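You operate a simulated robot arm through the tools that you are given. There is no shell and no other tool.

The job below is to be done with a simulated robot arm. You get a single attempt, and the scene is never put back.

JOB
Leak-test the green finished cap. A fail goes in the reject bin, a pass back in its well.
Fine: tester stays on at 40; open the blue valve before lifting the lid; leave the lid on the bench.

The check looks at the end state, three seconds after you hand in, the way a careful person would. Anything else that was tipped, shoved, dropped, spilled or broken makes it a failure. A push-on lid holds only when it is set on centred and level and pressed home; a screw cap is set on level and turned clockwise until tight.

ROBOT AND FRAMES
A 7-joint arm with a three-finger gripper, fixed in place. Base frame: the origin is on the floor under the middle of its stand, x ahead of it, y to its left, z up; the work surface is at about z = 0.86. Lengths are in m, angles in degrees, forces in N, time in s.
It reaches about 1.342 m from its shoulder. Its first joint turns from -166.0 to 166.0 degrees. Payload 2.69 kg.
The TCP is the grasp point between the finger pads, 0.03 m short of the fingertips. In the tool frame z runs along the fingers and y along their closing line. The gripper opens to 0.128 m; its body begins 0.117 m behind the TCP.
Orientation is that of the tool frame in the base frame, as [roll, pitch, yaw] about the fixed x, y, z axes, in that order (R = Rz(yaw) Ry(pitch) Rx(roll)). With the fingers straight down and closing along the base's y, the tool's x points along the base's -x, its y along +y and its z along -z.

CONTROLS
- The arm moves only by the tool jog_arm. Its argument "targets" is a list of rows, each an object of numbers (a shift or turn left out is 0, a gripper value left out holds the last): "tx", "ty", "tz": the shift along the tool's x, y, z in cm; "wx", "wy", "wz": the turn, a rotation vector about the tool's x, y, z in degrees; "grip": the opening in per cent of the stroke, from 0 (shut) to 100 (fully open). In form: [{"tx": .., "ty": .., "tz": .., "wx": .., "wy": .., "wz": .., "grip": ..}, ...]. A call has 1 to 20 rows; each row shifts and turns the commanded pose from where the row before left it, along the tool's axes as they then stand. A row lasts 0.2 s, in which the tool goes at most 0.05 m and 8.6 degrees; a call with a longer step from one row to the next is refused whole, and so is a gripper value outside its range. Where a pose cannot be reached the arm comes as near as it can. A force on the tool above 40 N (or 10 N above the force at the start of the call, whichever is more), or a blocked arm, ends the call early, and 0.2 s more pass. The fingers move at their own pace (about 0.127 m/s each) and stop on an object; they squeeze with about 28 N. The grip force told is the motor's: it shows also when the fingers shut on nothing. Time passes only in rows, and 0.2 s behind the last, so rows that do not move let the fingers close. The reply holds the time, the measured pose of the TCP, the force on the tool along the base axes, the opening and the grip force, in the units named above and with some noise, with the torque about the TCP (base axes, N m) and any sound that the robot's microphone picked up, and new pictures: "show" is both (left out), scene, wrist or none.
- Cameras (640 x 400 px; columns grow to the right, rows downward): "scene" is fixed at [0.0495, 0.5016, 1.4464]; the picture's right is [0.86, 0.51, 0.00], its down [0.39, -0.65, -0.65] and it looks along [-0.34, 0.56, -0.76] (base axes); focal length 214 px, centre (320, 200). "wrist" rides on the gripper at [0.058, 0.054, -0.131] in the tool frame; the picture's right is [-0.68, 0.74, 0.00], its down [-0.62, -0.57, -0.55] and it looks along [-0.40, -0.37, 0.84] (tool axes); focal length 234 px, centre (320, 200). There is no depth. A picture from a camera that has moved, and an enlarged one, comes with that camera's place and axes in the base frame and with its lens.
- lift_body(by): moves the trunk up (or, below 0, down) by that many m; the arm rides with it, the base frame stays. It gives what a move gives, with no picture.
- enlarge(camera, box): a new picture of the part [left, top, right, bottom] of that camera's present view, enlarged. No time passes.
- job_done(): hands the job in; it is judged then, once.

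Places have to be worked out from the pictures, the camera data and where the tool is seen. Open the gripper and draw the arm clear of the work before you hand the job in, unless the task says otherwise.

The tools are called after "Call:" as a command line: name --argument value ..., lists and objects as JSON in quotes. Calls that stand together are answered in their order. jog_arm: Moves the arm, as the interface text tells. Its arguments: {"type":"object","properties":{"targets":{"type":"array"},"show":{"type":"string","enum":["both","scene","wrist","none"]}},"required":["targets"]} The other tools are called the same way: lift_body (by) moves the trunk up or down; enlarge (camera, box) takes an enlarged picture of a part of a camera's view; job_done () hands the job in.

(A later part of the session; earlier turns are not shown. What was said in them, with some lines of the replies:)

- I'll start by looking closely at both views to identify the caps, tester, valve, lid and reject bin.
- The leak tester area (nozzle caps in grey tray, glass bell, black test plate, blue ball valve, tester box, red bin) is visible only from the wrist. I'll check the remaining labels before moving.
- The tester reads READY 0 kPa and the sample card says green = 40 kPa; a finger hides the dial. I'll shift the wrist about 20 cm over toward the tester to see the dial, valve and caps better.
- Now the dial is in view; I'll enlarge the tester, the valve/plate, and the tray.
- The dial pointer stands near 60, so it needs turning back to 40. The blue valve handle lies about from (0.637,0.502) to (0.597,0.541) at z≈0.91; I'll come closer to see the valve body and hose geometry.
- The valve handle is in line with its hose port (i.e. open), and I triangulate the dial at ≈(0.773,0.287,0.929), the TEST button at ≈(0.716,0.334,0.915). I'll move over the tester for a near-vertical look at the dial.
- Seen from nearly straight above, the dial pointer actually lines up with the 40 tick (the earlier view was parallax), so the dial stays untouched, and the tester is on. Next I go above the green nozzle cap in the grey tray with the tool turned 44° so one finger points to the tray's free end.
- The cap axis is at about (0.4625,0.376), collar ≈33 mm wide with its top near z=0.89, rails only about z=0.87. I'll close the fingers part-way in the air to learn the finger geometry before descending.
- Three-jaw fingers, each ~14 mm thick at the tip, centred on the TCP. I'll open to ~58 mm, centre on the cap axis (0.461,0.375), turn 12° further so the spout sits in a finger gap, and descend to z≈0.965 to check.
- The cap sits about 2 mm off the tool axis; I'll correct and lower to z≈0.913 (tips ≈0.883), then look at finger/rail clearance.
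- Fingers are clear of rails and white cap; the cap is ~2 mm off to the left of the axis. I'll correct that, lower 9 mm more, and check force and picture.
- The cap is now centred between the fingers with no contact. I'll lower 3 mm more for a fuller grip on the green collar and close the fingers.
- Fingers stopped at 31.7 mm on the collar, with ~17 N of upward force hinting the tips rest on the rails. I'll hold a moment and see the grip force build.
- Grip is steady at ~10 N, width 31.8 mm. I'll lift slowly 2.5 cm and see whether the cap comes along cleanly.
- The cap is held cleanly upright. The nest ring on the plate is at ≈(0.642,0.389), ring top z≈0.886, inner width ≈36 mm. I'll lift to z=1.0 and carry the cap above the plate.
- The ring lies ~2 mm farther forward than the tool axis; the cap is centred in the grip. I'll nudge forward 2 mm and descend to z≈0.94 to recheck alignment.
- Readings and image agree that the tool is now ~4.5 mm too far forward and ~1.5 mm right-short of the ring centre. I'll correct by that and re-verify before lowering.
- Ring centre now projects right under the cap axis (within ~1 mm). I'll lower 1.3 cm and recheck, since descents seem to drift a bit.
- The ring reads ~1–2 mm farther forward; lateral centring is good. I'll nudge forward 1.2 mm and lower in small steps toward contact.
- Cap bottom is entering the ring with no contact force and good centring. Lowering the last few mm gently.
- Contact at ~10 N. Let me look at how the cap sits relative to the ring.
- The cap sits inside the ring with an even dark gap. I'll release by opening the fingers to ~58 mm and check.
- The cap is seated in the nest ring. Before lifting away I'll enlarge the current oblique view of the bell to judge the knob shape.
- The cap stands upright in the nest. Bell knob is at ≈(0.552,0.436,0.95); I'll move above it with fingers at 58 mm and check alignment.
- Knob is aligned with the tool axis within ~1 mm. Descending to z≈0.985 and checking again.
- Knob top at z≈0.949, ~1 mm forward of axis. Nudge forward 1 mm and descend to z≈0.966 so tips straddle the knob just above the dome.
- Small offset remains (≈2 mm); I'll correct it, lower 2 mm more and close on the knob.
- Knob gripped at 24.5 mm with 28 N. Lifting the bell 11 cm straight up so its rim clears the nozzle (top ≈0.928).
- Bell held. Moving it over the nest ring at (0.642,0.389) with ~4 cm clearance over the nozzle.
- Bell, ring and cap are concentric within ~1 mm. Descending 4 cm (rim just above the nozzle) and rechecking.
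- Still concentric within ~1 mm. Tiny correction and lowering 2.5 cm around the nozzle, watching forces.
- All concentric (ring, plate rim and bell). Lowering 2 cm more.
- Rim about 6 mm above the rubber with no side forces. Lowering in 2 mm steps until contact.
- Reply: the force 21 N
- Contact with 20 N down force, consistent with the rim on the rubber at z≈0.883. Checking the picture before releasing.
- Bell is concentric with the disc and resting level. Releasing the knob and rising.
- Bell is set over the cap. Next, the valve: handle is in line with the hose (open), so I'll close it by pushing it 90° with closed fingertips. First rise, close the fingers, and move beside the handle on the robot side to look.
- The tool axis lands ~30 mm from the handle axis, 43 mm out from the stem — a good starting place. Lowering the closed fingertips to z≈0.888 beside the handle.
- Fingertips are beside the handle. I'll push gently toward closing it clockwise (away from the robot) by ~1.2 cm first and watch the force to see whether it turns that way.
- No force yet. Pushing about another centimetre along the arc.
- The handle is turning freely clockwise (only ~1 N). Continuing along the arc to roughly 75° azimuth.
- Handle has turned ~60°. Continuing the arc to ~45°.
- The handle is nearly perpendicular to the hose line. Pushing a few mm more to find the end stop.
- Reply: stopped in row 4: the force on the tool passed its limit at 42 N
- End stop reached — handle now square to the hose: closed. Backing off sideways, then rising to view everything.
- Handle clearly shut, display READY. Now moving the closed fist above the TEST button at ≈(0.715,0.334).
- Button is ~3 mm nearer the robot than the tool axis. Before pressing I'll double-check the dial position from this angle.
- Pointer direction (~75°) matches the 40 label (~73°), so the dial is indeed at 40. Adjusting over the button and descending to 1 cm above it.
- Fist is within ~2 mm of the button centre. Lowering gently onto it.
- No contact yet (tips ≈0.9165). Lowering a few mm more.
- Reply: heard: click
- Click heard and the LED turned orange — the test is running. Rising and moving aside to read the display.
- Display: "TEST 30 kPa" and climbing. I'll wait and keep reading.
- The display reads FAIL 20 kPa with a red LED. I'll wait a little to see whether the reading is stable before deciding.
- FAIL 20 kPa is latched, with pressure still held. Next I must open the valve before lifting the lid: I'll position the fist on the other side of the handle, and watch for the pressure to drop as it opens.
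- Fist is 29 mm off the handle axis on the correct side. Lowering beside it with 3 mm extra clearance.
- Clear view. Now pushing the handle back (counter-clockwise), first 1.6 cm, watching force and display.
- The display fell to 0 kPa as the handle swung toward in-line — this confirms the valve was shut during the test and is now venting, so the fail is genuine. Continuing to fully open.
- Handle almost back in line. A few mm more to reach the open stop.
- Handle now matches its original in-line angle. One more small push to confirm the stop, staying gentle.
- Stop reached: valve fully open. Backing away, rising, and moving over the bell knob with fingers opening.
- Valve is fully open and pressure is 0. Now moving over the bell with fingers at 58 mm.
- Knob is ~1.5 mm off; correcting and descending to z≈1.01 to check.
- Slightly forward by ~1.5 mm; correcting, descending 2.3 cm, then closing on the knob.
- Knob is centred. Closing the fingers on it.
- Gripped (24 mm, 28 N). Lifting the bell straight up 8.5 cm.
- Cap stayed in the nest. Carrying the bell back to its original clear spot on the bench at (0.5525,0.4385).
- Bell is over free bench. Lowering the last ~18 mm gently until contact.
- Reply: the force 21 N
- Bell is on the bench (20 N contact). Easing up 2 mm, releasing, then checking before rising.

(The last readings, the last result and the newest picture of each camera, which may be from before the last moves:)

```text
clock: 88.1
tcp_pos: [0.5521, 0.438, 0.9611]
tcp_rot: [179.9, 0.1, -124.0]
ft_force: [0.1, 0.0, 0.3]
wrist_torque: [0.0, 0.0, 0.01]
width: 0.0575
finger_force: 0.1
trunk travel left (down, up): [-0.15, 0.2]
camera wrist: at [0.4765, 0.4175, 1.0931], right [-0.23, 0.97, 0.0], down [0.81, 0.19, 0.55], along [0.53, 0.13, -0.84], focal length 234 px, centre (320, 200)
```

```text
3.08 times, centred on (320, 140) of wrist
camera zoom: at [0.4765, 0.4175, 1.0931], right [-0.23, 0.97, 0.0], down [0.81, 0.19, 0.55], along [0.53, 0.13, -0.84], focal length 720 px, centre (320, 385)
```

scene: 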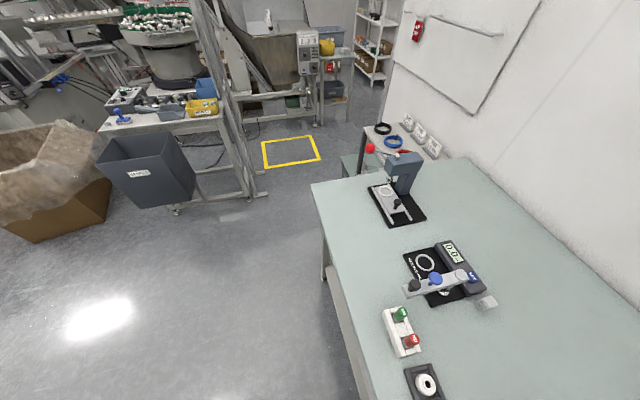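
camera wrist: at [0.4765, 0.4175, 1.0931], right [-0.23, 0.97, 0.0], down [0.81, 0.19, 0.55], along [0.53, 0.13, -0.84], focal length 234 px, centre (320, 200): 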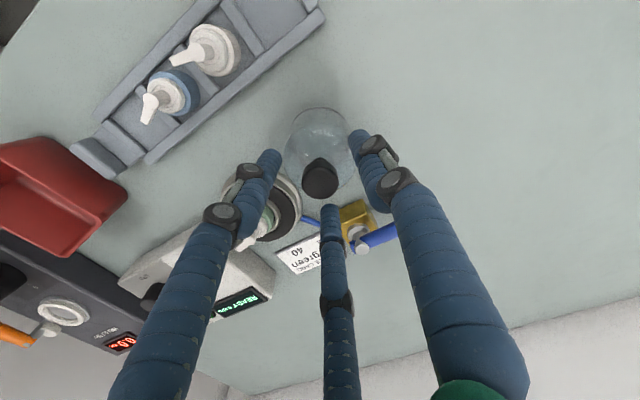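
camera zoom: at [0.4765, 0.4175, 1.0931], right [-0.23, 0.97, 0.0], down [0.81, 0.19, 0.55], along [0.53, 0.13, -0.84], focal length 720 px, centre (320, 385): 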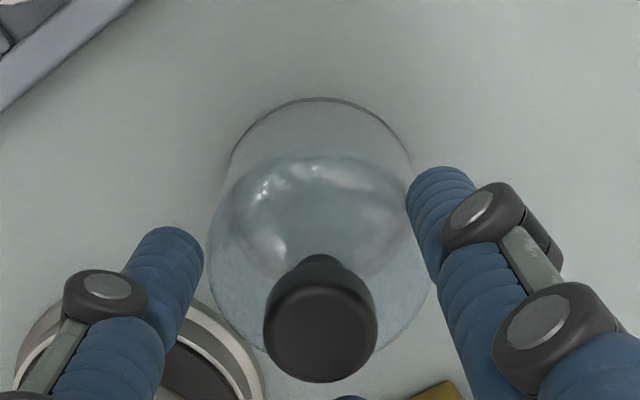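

Bell stands level on the bench and is released. Rising and moving back over the cap in the nest.

Call:
jog_arm --targets '[{"tz": -2}, {"tz": -3}, {"tz": -3}, {"tx": -0.25, "ty": -2.54}, {"tx": -0.25, "ty": -2.54}, {"tx": -0.25, "ty": -2.54}, {"tx": -0.25, "ty": -2.54}, {}, {}]' --show "wrist"

Call:
enlarge --camera "wrist" --box '[240, 65, 400, 195]'

Call:
enlarge --camera "wrist" --box '[20, 0, 220, 170]'

```text
clock: 90.1
tcp_pos: [0.6417, 0.3899, 1.0437]
tcp_rot: [179.9, 0.1, -123.9]
ft_force: [1.0, 0.2, -0.5]
wrist_torque: [-0.02, 0.03, 0.02]
width: 0.0576
finger_force: 0.1
trunk travel left (down, up): [-0.15, 0.2]
camera wrist: at [0.566, 0.3697, 1.1749], right [-0.23, 0.97, 0.0], down [0.81, 0.19, 0.55], along [0.53, 0.13, -0.84], focal length 234 px, centre (320, 200)
```

wrist: 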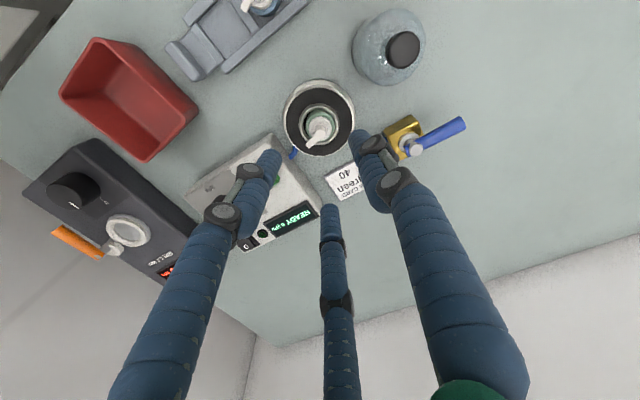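

```text
3.08 times, centred on (320, 130) of wrist
camera zoom: at [0.566, 0.3697, 1.1749], right [-0.23, 0.97, 0.0], down [0.81, 0.19, 0.55], along [0.53, 0.13, -0.84], focal length 720 px, centre (320, 415)
```

zoom: 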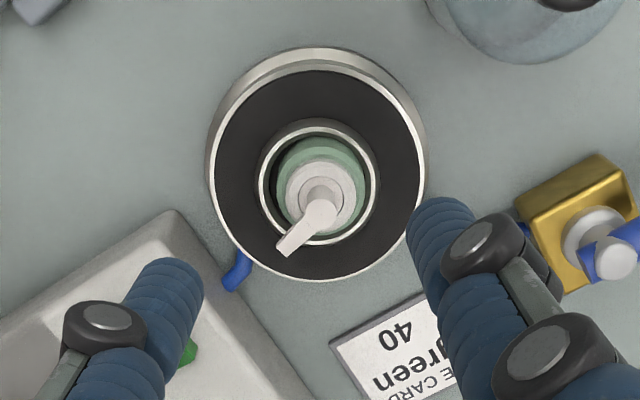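

```text
2.35 times, centred on (120, 85) of wrist
camera zoom: at [0.566, 0.3697, 1.1749], right [-0.23, 0.97, 0.0], down [0.81, 0.19, 0.55], along [0.53, 0.13, -0.84], focal length 551 px, centre (791, 471)
```

zoom: 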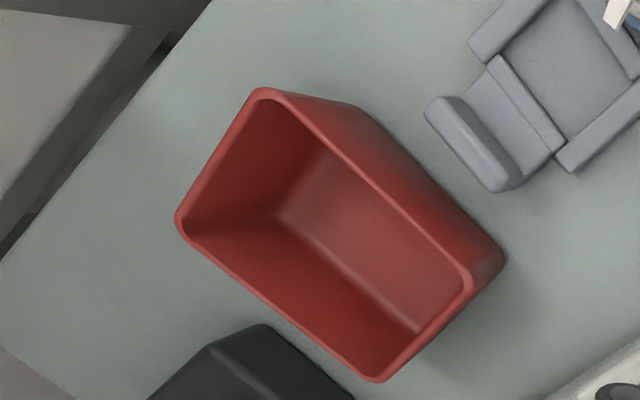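

Cap stands in the nest, about 2.5 mm toward the robot from ring centre. I'll align to the cap and descend to z≈0.965 to check.

Call:
jog_arm --targets '[{"tx": 0.11, "ty": 0.24}, {"tz": 3.9}, {"tz": 3.9}, {}, {}]' --show "wrist"

Call:
enlarge --camera "wrist" --box '[240, 85, 400, 215]'

```text
clock: 91.3
tcp_pos: [0.6392, 0.3898, 0.9628]
tcp_rot: [180.0, 0.1, -123.9]
ft_force: [0.2, 0.0, 0.1]
wrist_torque: [-0.01, -0.03, -0.01]
width: 0.0575
finger_force: 0.1
trunk travel left (down, up): [-0.15, 0.2]
camera wrist: at [0.5622, 0.37, 1.0954], right [-0.23, 0.97, 0.0], down [0.81, 0.19, 0.55], along [0.53, 0.13, -0.84], focal length 234 px, centre (320, 200)
```

wrist: 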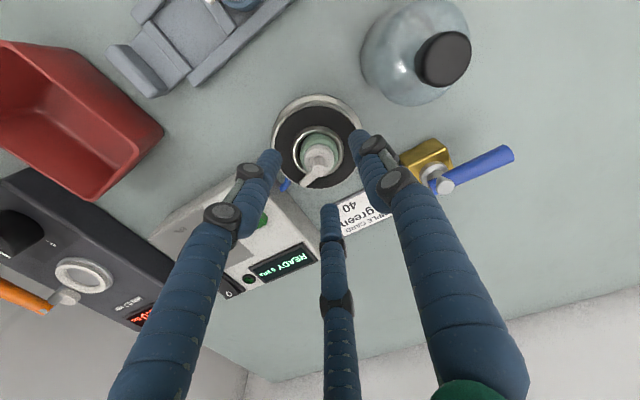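

```text
3.08 times, centred on (320, 150) of wrist
camera zoom: at [0.5622, 0.37, 1.0954], right [-0.23, 0.97, 0.0], down [0.81, 0.19, 0.55], along [0.53, 0.13, -0.84], focal length 720 px, centre (320, 354)
```

zoom: 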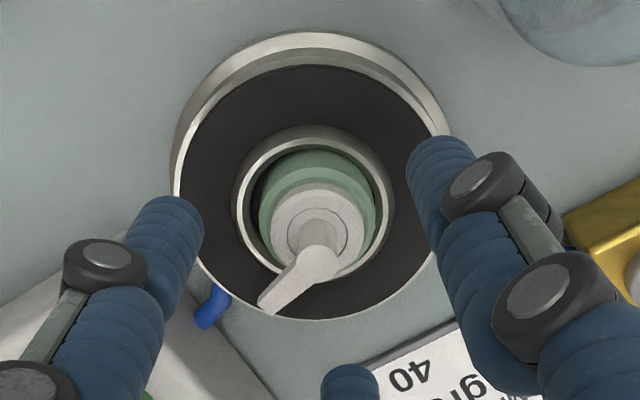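

Perfectly aligned with the cap. Descending to z≈0.921 and closing gently on the collar.

Call:
jog_arm --targets '[{"tz": 1.5}, {"tz": 1.5}, {"tz": 1.0}, {}, {}]' --show "wrist"

Call:
enlarge --camera "wrist" --box '[240, 85, 400, 215]'

```text
clock: 92.5
tcp_pos: [0.6385, 0.3881, 0.9229]
tcp_rot: [179.8, 0.1, -123.8]
ft_force: [0.4, 0.6, 0.1]
wrist_torque: [0.01, -0.02, -0.01]
width: 0.0578
finger_force: 0.1
trunk travel left (down, up): [-0.15, 0.2]
camera wrist: at [0.5618, 0.3691, 1.0554], right [-0.23, 0.97, 0.0], down [0.81, 0.19, 0.55], along [0.53, 0.13, -0.84], focal length 234 px, centre (320, 200)
```

wrist: 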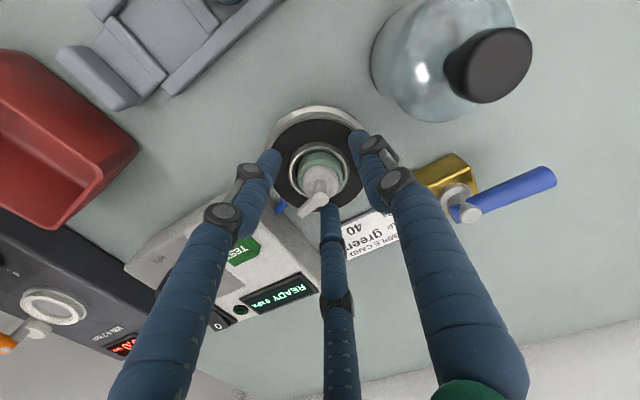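

```text
3.08 times, centred on (320, 150) of wrist
camera zoom: at [0.5618, 0.3691, 1.0554], right [-0.23, 0.97, 0.0], down [0.81, 0.19, 0.55], along [0.53, 0.13, -0.84], focal length 720 px, centre (320, 354)
```

zoom: 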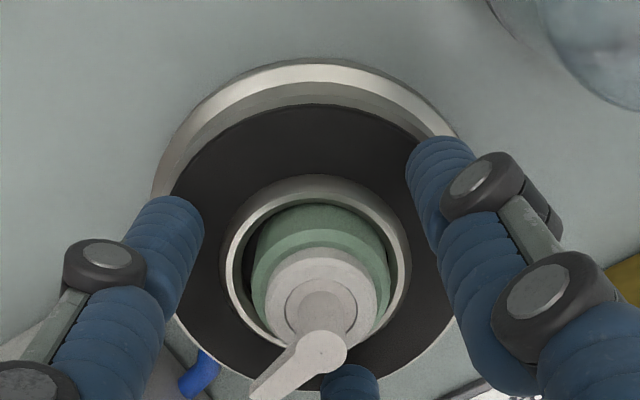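

Call:
jog_arm --targets '[{"tx": -0.07, "ty": -0.06, "tz": 0.1}, {"grip": 30}, {"grip": 20}, {"grip": 10}, {"grip": 0}, {"grip": 0}, {"grip": 0}]' --show "wrist"

Call:
enlarge --camera "wrist" --box '[240, 85, 400, 215]'

```text
clock: 94.1
tcp_pos: [0.6401, 0.3905, 0.9224]
tcp_rot: [179.9, 0.0, -123.9]
ft_force: [5.1, -2.4, 0.6]
wrist_torque: [-0.03, -0.15, -0.03]
width: 0.0316
finger_force: 10.3
trunk travel left (down, up): [-0.15, 0.2]
camera wrist: at [0.5634, 0.3695, 1.0547], right [-0.23, 0.97, 0.0], down [0.81, 0.19, 0.55], along [0.53, 0.13, -0.84], focal length 234 px, centre (320, 200)
```

wrist: 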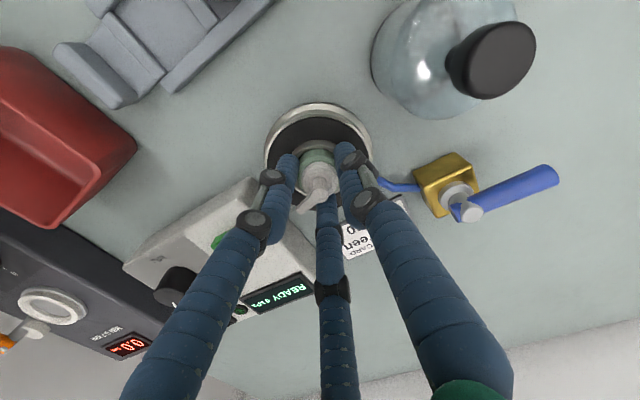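

```text
3.08 times, centred on (320, 150) of wrist
camera zoom: at [0.5634, 0.3695, 1.0547], right [-0.23, 0.97, 0.0], down [0.81, 0.19, 0.55], along [0.53, 0.13, -0.84], focal length 720 px, centre (320, 354)
```

zoom: 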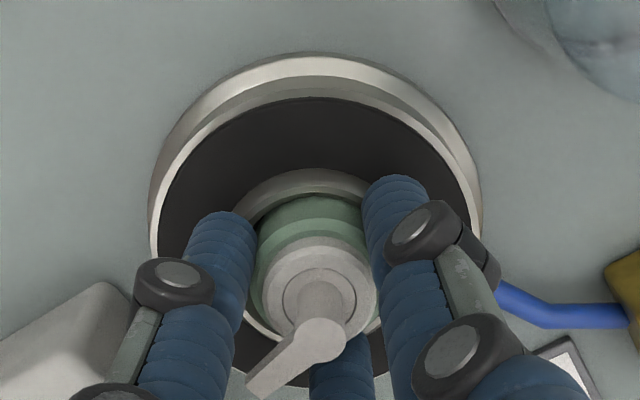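

Cap gripped at 31.6 mm. Lifting it clear, then carrying it toward the red reject bin (centre ≈(0.674,0.165)).

Call:
jog_arm --targets '[{"tz": -0.5}, {"tz": -1.5}, {"tz": -3}, {"tz": -3}, {}]' --show "wrist"

Call:
enlarge --camera "wrist" --box '[240, 85, 400, 215]'

```text
clock: 95.3
tcp_pos: [0.64, 0.3887, 1.0033]
tcp_rot: [179.8, 0.0, -123.9]
ft_force: [-0.8, -0.5, 0.5]
wrist_torque: [0.0, -0.05, -0.01]
width: 0.0314
finger_force: 10.0
trunk travel left (down, up): [-0.15, 0.2]
camera wrist: at [0.5636, 0.3686, 1.1352], right [-0.23, 0.97, 0.0], down [0.81, 0.19, 0.55], along [0.53, 0.13, -0.84], focal length 234 px, centre (320, 200)
```

wrist: 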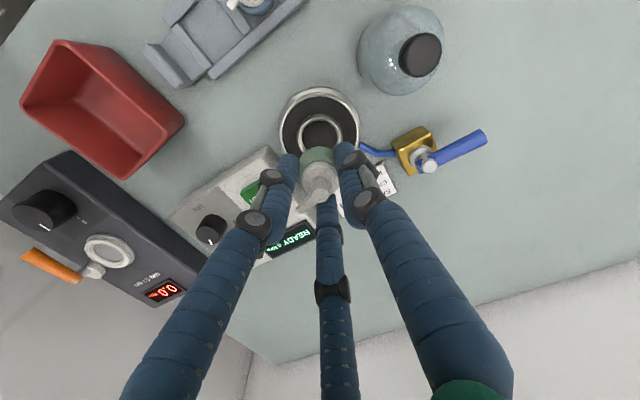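

```text
3.08 times, centred on (320, 150) of wrist
camera zoom: at [0.5636, 0.3686, 1.1352], right [-0.23, 0.97, 0.0], down [0.81, 0.19, 0.55], along [0.53, 0.13, -0.84], focal length 720 px, centre (320, 354)
```

zoom: 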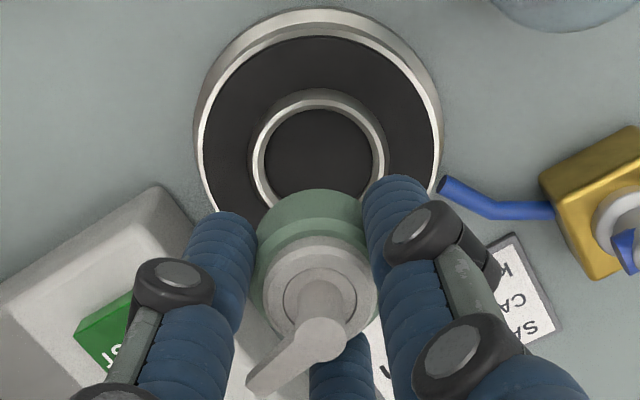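

Cap is held upright and the nest is empty. Moving over the red bin.

Call:
jog_arm --targets '[{"tx": 2.8, "ty": -2.57}, {"tx": 2.8, "ty": -2.57}, {"tx": 2.8, "ty": -2.57}, {"tx": 2.8, "ty": -2.57}, {"tx": 2.8, "ty": -2.57}, {"tx": 2.79, "ty": -2.58}, {}, {}]' --show "wrist"

Call:
enlarge --camera "wrist" --box '[200, 40, 440, 215]'

```text
clock: 97.1
tcp_pos: [0.6759, 0.1634, 1.0021]
tcp_rot: [179.9, 0.1, -123.9]
ft_force: [-0.2, -0.5, 0.1]
wrist_torque: [0.01, 0.01, 0.0]
width: 0.0315
finger_force: 10.0
trunk travel left (down, up): [-0.15, 0.2]
camera wrist: at [0.5992, 0.1433, 1.1346], right [-0.23, 0.97, 0.0], down [0.81, 0.19, 0.55], along [0.53, 0.13, -0.84], focal length 234 px, centre (320, 200)
```

wrist: 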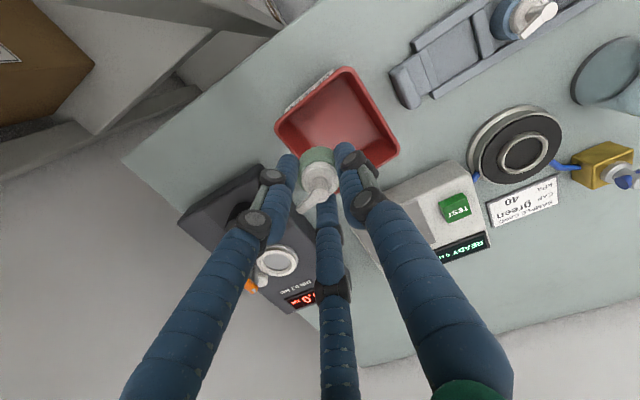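

```text
2.29 times, centred on (320, 128) of wrist
camera zoom: at [0.5992, 0.1433, 1.1346], right [-0.23, 0.97, 0.0], down [0.81, 0.19, 0.55], along [0.53, 0.13, -0.84], focal length 535 px, centre (320, 366)
```

zoom: 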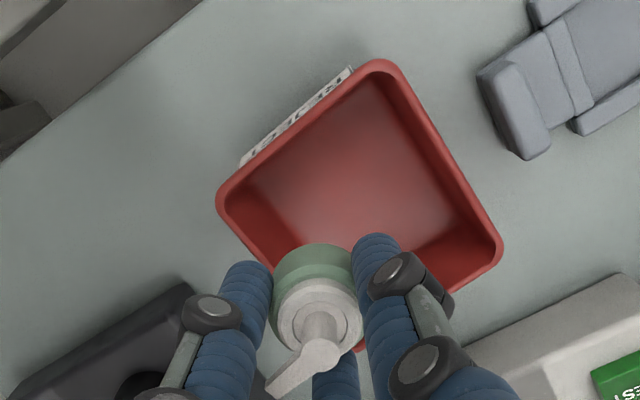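

The bin's front label reads REJECT. Bin centre is ~18 mm to the right and ~6 mm nearer; shifting there before lowering.

Call:
jog_arm --targets '[{"tx": -0.39, "ty": 0.9}, {"tx": -0.39, "ty": 0.9}, {}, {}]' --show "wrist"

Call:
enlarge --camera "wrist" --box '[200, 40, 440, 215]'

```text
clock: 98.1
tcp_pos: [0.664, 0.1804, 1.0027]
tcp_rot: [179.9, 0.2, -123.9]
ft_force: [0.1, -0.6, 0.3]
wrist_torque: [-0.01, -0.01, 0.02]
width: 0.0315
finger_force: 10.4
trunk travel left (down, up): [-0.15, 0.2]
camera wrist: at [0.588, 0.1606, 1.1348], right [-0.23, 0.97, 0.0], down [0.81, 0.19, 0.55], along [0.53, 0.13, -0.84], focal length 234 px, centre (320, 200)
```

wrist: 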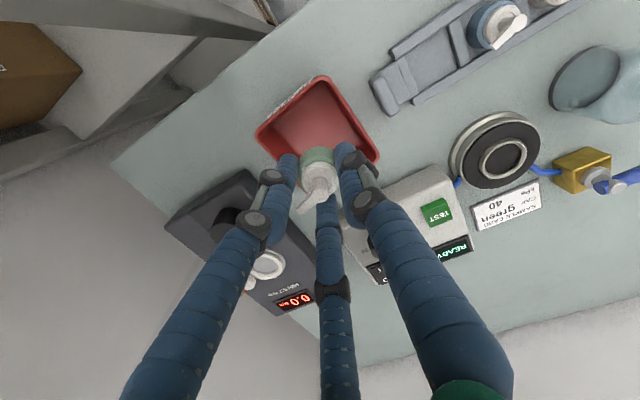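

```text
2.29 times, centred on (320, 128) of wrist
camera zoom: at [0.588, 0.1606, 1.1348], right [-0.23, 0.97, 0.0], down [0.81, 0.19, 0.55], along [0.53, 0.13, -0.84], focal length 535 px, centre (320, 366)
```

zoom: 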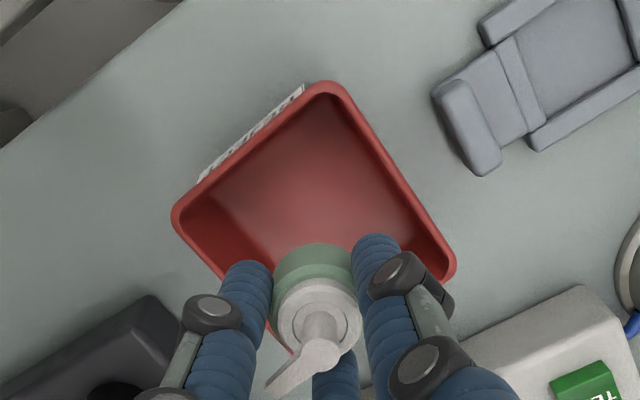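

Axis is now over the bin centre at rim height. Lowering into the bin stepwise: 5 cm first.

Call:
jog_arm --targets '[{"tz": 2}, {"tz": 2}, {"tz": 1}, {}, {}]' --show "wrist"

Call:
enlarge --camera "wrist" --box '[200, 60, 440, 235]'

```text
clock: 99.3
tcp_pos: [0.6643, 0.1802, 0.9513]
tcp_rot: [179.9, 0.0, -123.8]
ft_force: [0.1, 0.7, 0.7]
wrist_torque: [-0.04, -0.02, 0.0]
width: 0.0313
finger_force: 9.9
trunk travel left (down, up): [-0.15, 0.2]
camera wrist: at [0.5882, 0.1607, 1.0841], right [-0.23, 0.97, 0.0], down [0.81, 0.19, 0.55], along [0.53, 0.13, -0.84], focal length 234 px, centre (320, 200)
```

wrist: 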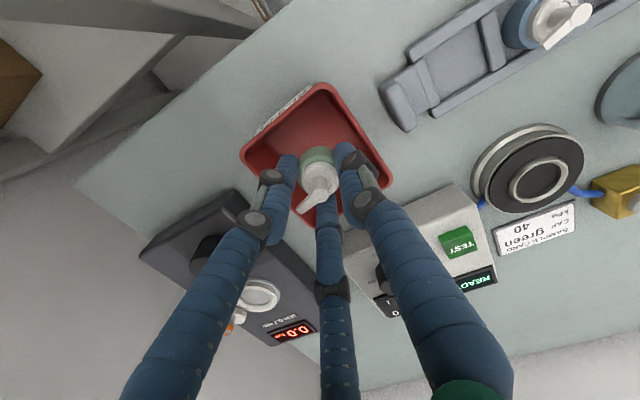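

```text
2.29 times, centred on (320, 148) of wrist
camera zoom: at [0.5882, 0.1607, 1.0841], right [-0.23, 0.97, 0.0], down [0.81, 0.19, 0.55], along [0.53, 0.13, -0.84], focal length 535 px, centre (320, 320)
```

zoom: 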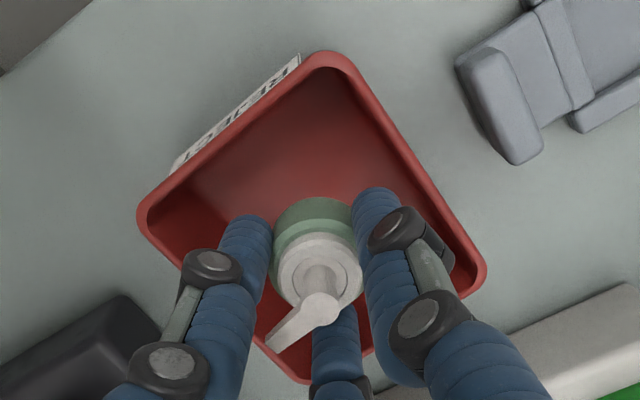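

Rim is at z≈0.917 and the cap is centred; finger knuckles limit depth. Lowering 1.2 cm more and checking clearance.

Call:
jog_arm --targets '[{"tz": 0.6}, {"tz": 0.6}, {}, {}]' --show "wrist"

Call:
enlarge --camera "wrist" --box '[200, 60, 440, 235]'

```text
clock: 100.3
tcp_pos: [0.6652, 0.18, 0.9391]
tcp_rot: [180.0, 0.2, -123.9]
ft_force: [0.2, -0.1, -0.5]
wrist_torque: [-0.02, 0.0, 0.01]
width: 0.0315
finger_force: 9.7
trunk travel left (down, up): [-0.15, 0.2]
camera wrist: at [0.5886, 0.1604, 1.0721], right [-0.23, 0.97, 0.0], down [0.81, 0.19, 0.55], along [0.53, 0.13, -0.84], focal length 234 px, centre (320, 200)
```

wrist: 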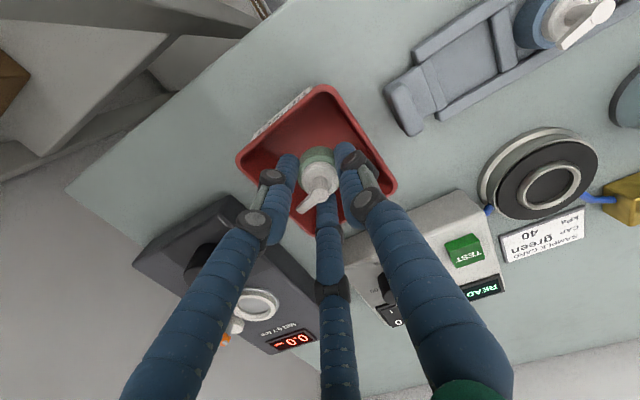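

```text
2.29 times, centred on (320, 148) of wrist
camera zoom: at [0.5886, 0.1604, 1.0721], right [-0.23, 0.97, 0.0], down [0.81, 0.19, 0.55], along [0.53, 0.13, -0.84], focal length 535 px, centre (320, 320)
```

zoom: 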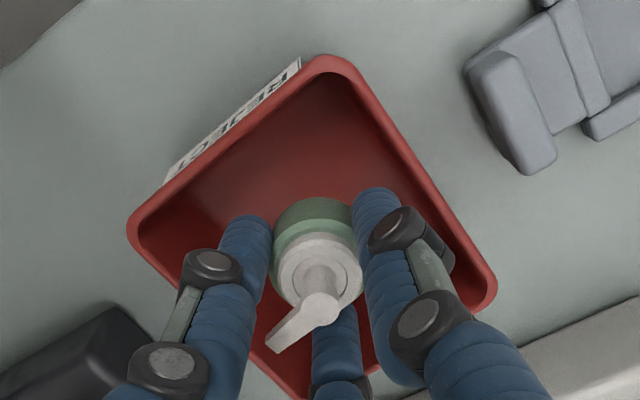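

Cap bottom is now inside the rim. I'll shift 4 mm toward the label side to be central, lower 8 mm more, and then release with a small opening.

Call:
jog_arm --targets '[{"tx": 0.38, "ty": 0.08}, {"tz": 0.4}, {"tz": 0.4}, {}, {}]' --show "wrist"

Call:
enlarge --camera "wrist" --box '[200, 60, 440, 235]'

```text
clock: 101.5
tcp_pos: [0.6619, 0.1789, 0.9318]
tcp_rot: [-180.0, 0.1, -123.9]
ft_force: [0.5, 0.7, 0.5]
wrist_torque: [-0.03, 0.03, -0.06]
width: 0.0313
finger_force: 9.8
trunk travel left (down, up): [-0.15, 0.2]
camera wrist: at [0.5861, 0.1585, 1.0637], right [-0.23, 0.97, 0.0], down [0.81, 0.19, 0.55], along [0.53, 0.13, -0.84], focal length 234 px, centre (320, 200)
```

wrist: 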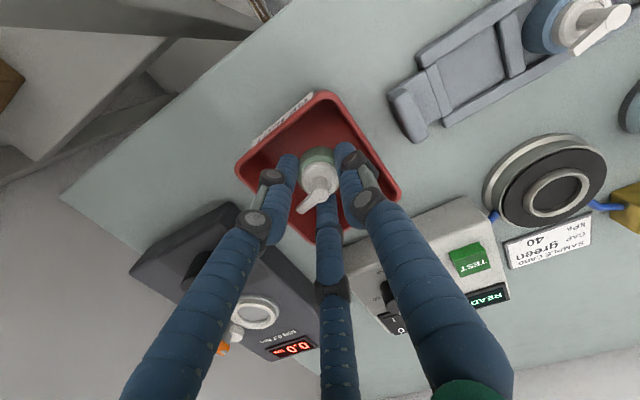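

```text
2.29 times, centred on (320, 148) of wrist
camera zoom: at [0.5861, 0.1585, 1.0637], right [-0.23, 0.97, 0.0], down [0.81, 0.19, 0.55], along [0.53, 0.13, -0.84], focal length 535 px, centre (320, 320)
```

zoom: 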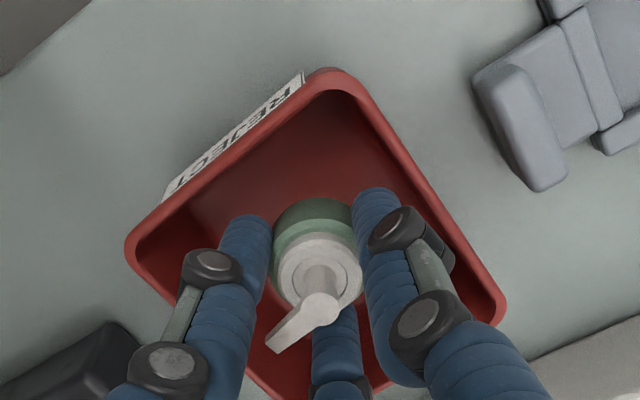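

Central in the REJECT bin with no contact. Releasing the cap with a small opening.

Call:
jog_arm --targets '[{"grip": 29}, {"grip": 33}, {"grip": 33}, {}, {}]' --show "wrist"

Call:
enlarge --camera "wrist" --box '[200, 60, 440, 235]'

```text
clock: 102.7
tcp_pos: [0.663, 0.1789, 0.9327]
tcp_rot: [179.8, 0.2, -123.9]
ft_force: [0.1, -0.3, 0.9]
wrist_torque: [0.02, -0.02, -0.02]
width: 0.0421
finger_force: 0.0
trunk travel left (down, up): [-0.15, 0.2]
camera wrist: at [0.5861, 0.1585, 1.0637], right [-0.23, 0.97, 0.0], down [0.81, 0.19, 0.55], along [0.53, 0.13, -0.84], focal length 234 px, centre (320, 200)
```

wrist: 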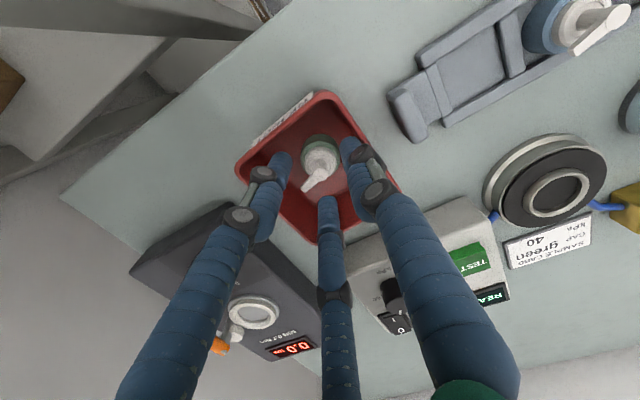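

```text
2.29 times, centred on (320, 148) of wrist
camera zoom: at [0.5861, 0.1585, 1.0637], right [-0.23, 0.97, 0.0], down [0.81, 0.19, 0.55], along [0.53, 0.13, -0.84], focal length 535 px, centre (320, 320)
```

zoom: 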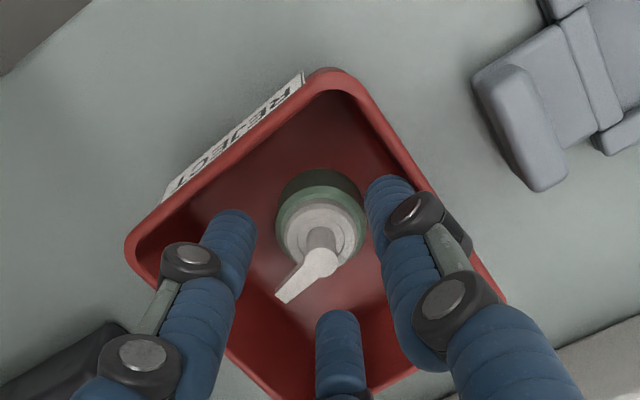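

The cap stands upright in the REJECT bin. Rising straight out and taking an overview.

Call:
jog_arm --targets '[{"tz": -1.5}, {"tz": -3}, {"tz": -4}, {"tz": -4.5}, {"tz": -4.5}, {"tz": -4.5}, {}]' --show "wrist"

```text
clock: 104.3
tcp_pos: [0.6604, 0.1787, 1.1527]
tcp_rot: [179.9, 0.1, -123.8]
ft_force: [0.1, -0.5, -0.3]
wrist_torque: [0.02, -0.04, -0.02]
width: 0.042
finger_force: 0.0
trunk travel left (down, up): [-0.15, 0.2]
camera wrist: at [0.5846, 0.158, 1.2838], right [-0.23, 0.97, 0.0], down [0.81, 0.19, 0.55], along [0.53, 0.13, -0.84], focal length 234 px, centre (320, 200)
```

wrist: 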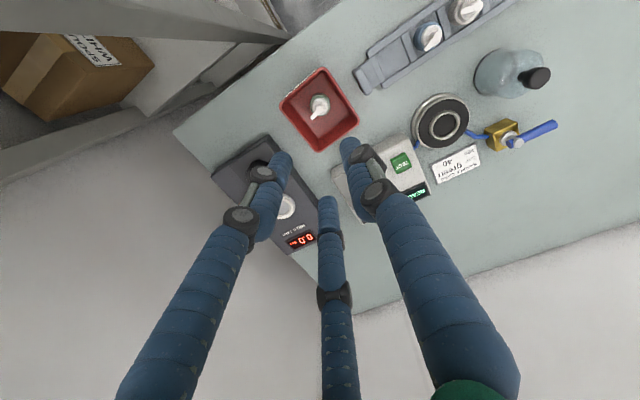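

Everything looks in place. Drawing the arm back to the start region with the gripper open, for a final overview.

Call:
jog_arm --targets '[{"tx": -1.77, "ty": 3.74, "tz": -0.8, "grip": 100}, {"tx": -1.77, "ty": 3.74, "tz": -0.8}, {"tx": -1.77, "ty": 3.74, "tz": -0.8}, {"tx": -1.77, "ty": 3.74, "tz": -0.8}, {"tx": -1.77, "ty": 3.74, "tz": -0.8}, {"tx": -1.77, "ty": 3.74, "tz": -0.8}, {"tx": -1.77, "ty": 3.74, "tz": -0.8}, {"tx": -1.77, "ty": 3.74, "tz": -0.8}, {"tx": -1.77, "ty": 3.74, "tz": -0.8}, {"tx": -1.77, "ty": 3.74, "tz": -0.8}, {"wz": 8}, {"wz": 8}, {"wz": 8}, {"wz": 8}, {"wz": 8}, {"wz": 8}, {"wz": 8}, {}]' --show "both"

```text
clock: 108.1
tcp_pos: [0.4501, 0.5348, 1.2328]
tcp_rot: [179.9, 0.1, -180.0]
ft_force: [-0.6, 0.4, 0.4]
wrist_torque: [0.0, -0.02, 0.02]
width: 0.1281
finger_force: 0.0
trunk travel left (down, up): [-0.15, 0.2]
camera wrist: at [0.393, 0.5861, 1.3653], right [0.68, 0.74, 0.0], down [0.62, -0.57, 0.55], along [0.4, -0.37, -0.84], focal length 234 px, centre (320, 200)
```

scene: 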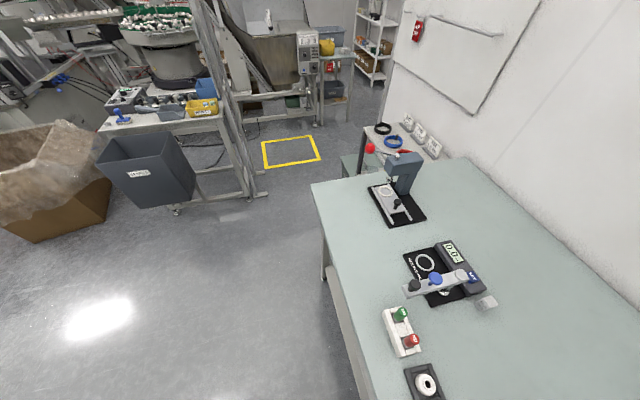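
wrist: 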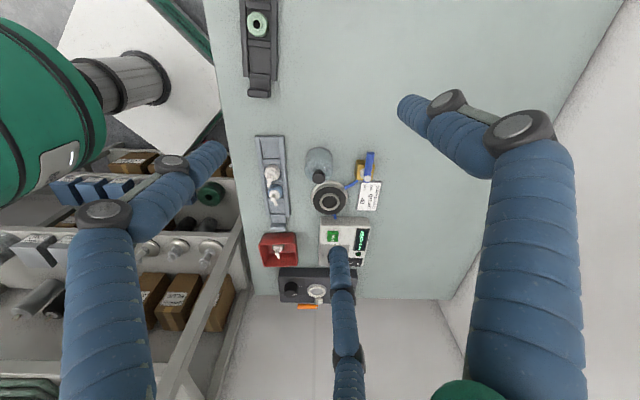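

Call:
enlarge --camera "wrist" --box '[235, 125, 395, 225]'

Call:
enlarge --camera "wrist" --box '[250, 210, 390, 310]'

```text
4.00 times, centred on (315, 175) of wrist
camera zoom: at [0.393, 0.5861, 1.3653], right [0.68, 0.74, 0.0], down [0.62, -0.57, 0.55], along [0.4, -0.37, -0.84], focal length 937 px, centre (340, 300)
```

zoom: 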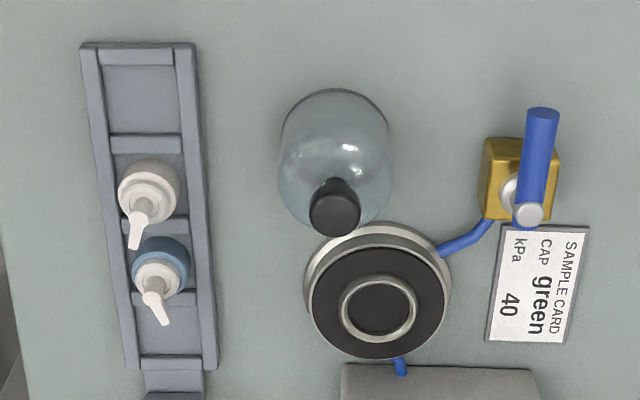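

```text
4.00 times, centred on (320, 260) of wrist
camera zoom: at [0.393, 0.5861, 1.3653], right [0.68, 0.74, 0.0], down [0.62, -0.57, 0.55], along [0.4, -0.37, -0.84], focal length 937 px, centre (320, -40)
```

zoom: 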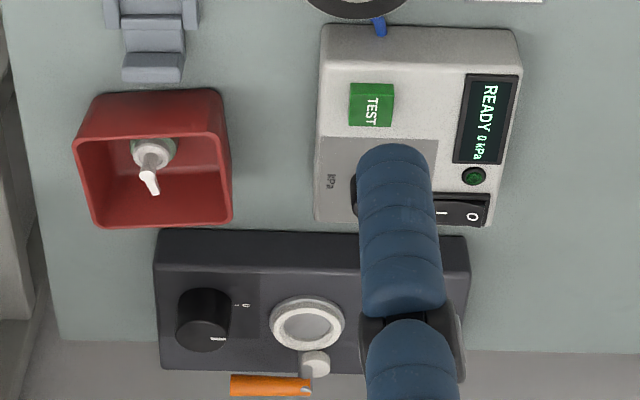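

The failed green cap is upright in the REJECT bin. The bell is on the bench, the valve is open, the tester is on with its dial untouched at 40, the other caps are undisturbed, and the arm is clear with the gripper open. Handing in.

Call:
job_done

```text
The job is handed in.
```

The green finished cap failed its leak test at 40 kPa, and I put it in the red REJECT bin, where it is standing upright. The job is handed in.

- **Test:** I ran it once, with the lid on and the blue valve closed. The last climbing value I saw was 30 kPa, then the display went to FAIL and held at 20 kPa. It dropped to 0 kPa once I opened the valve, which suggests the lid had been sealed.
- **Valve and lid:** I opened the blue valve fully before lifting the lid. The lid is back on the bench at its original spot.
- **Tester:** It is on, with the dial untouched at 40, and the display reads READY 0 kPa.
- **Everything else:** The white and blue caps are still in their wells. The arm is clear with the gripper open.
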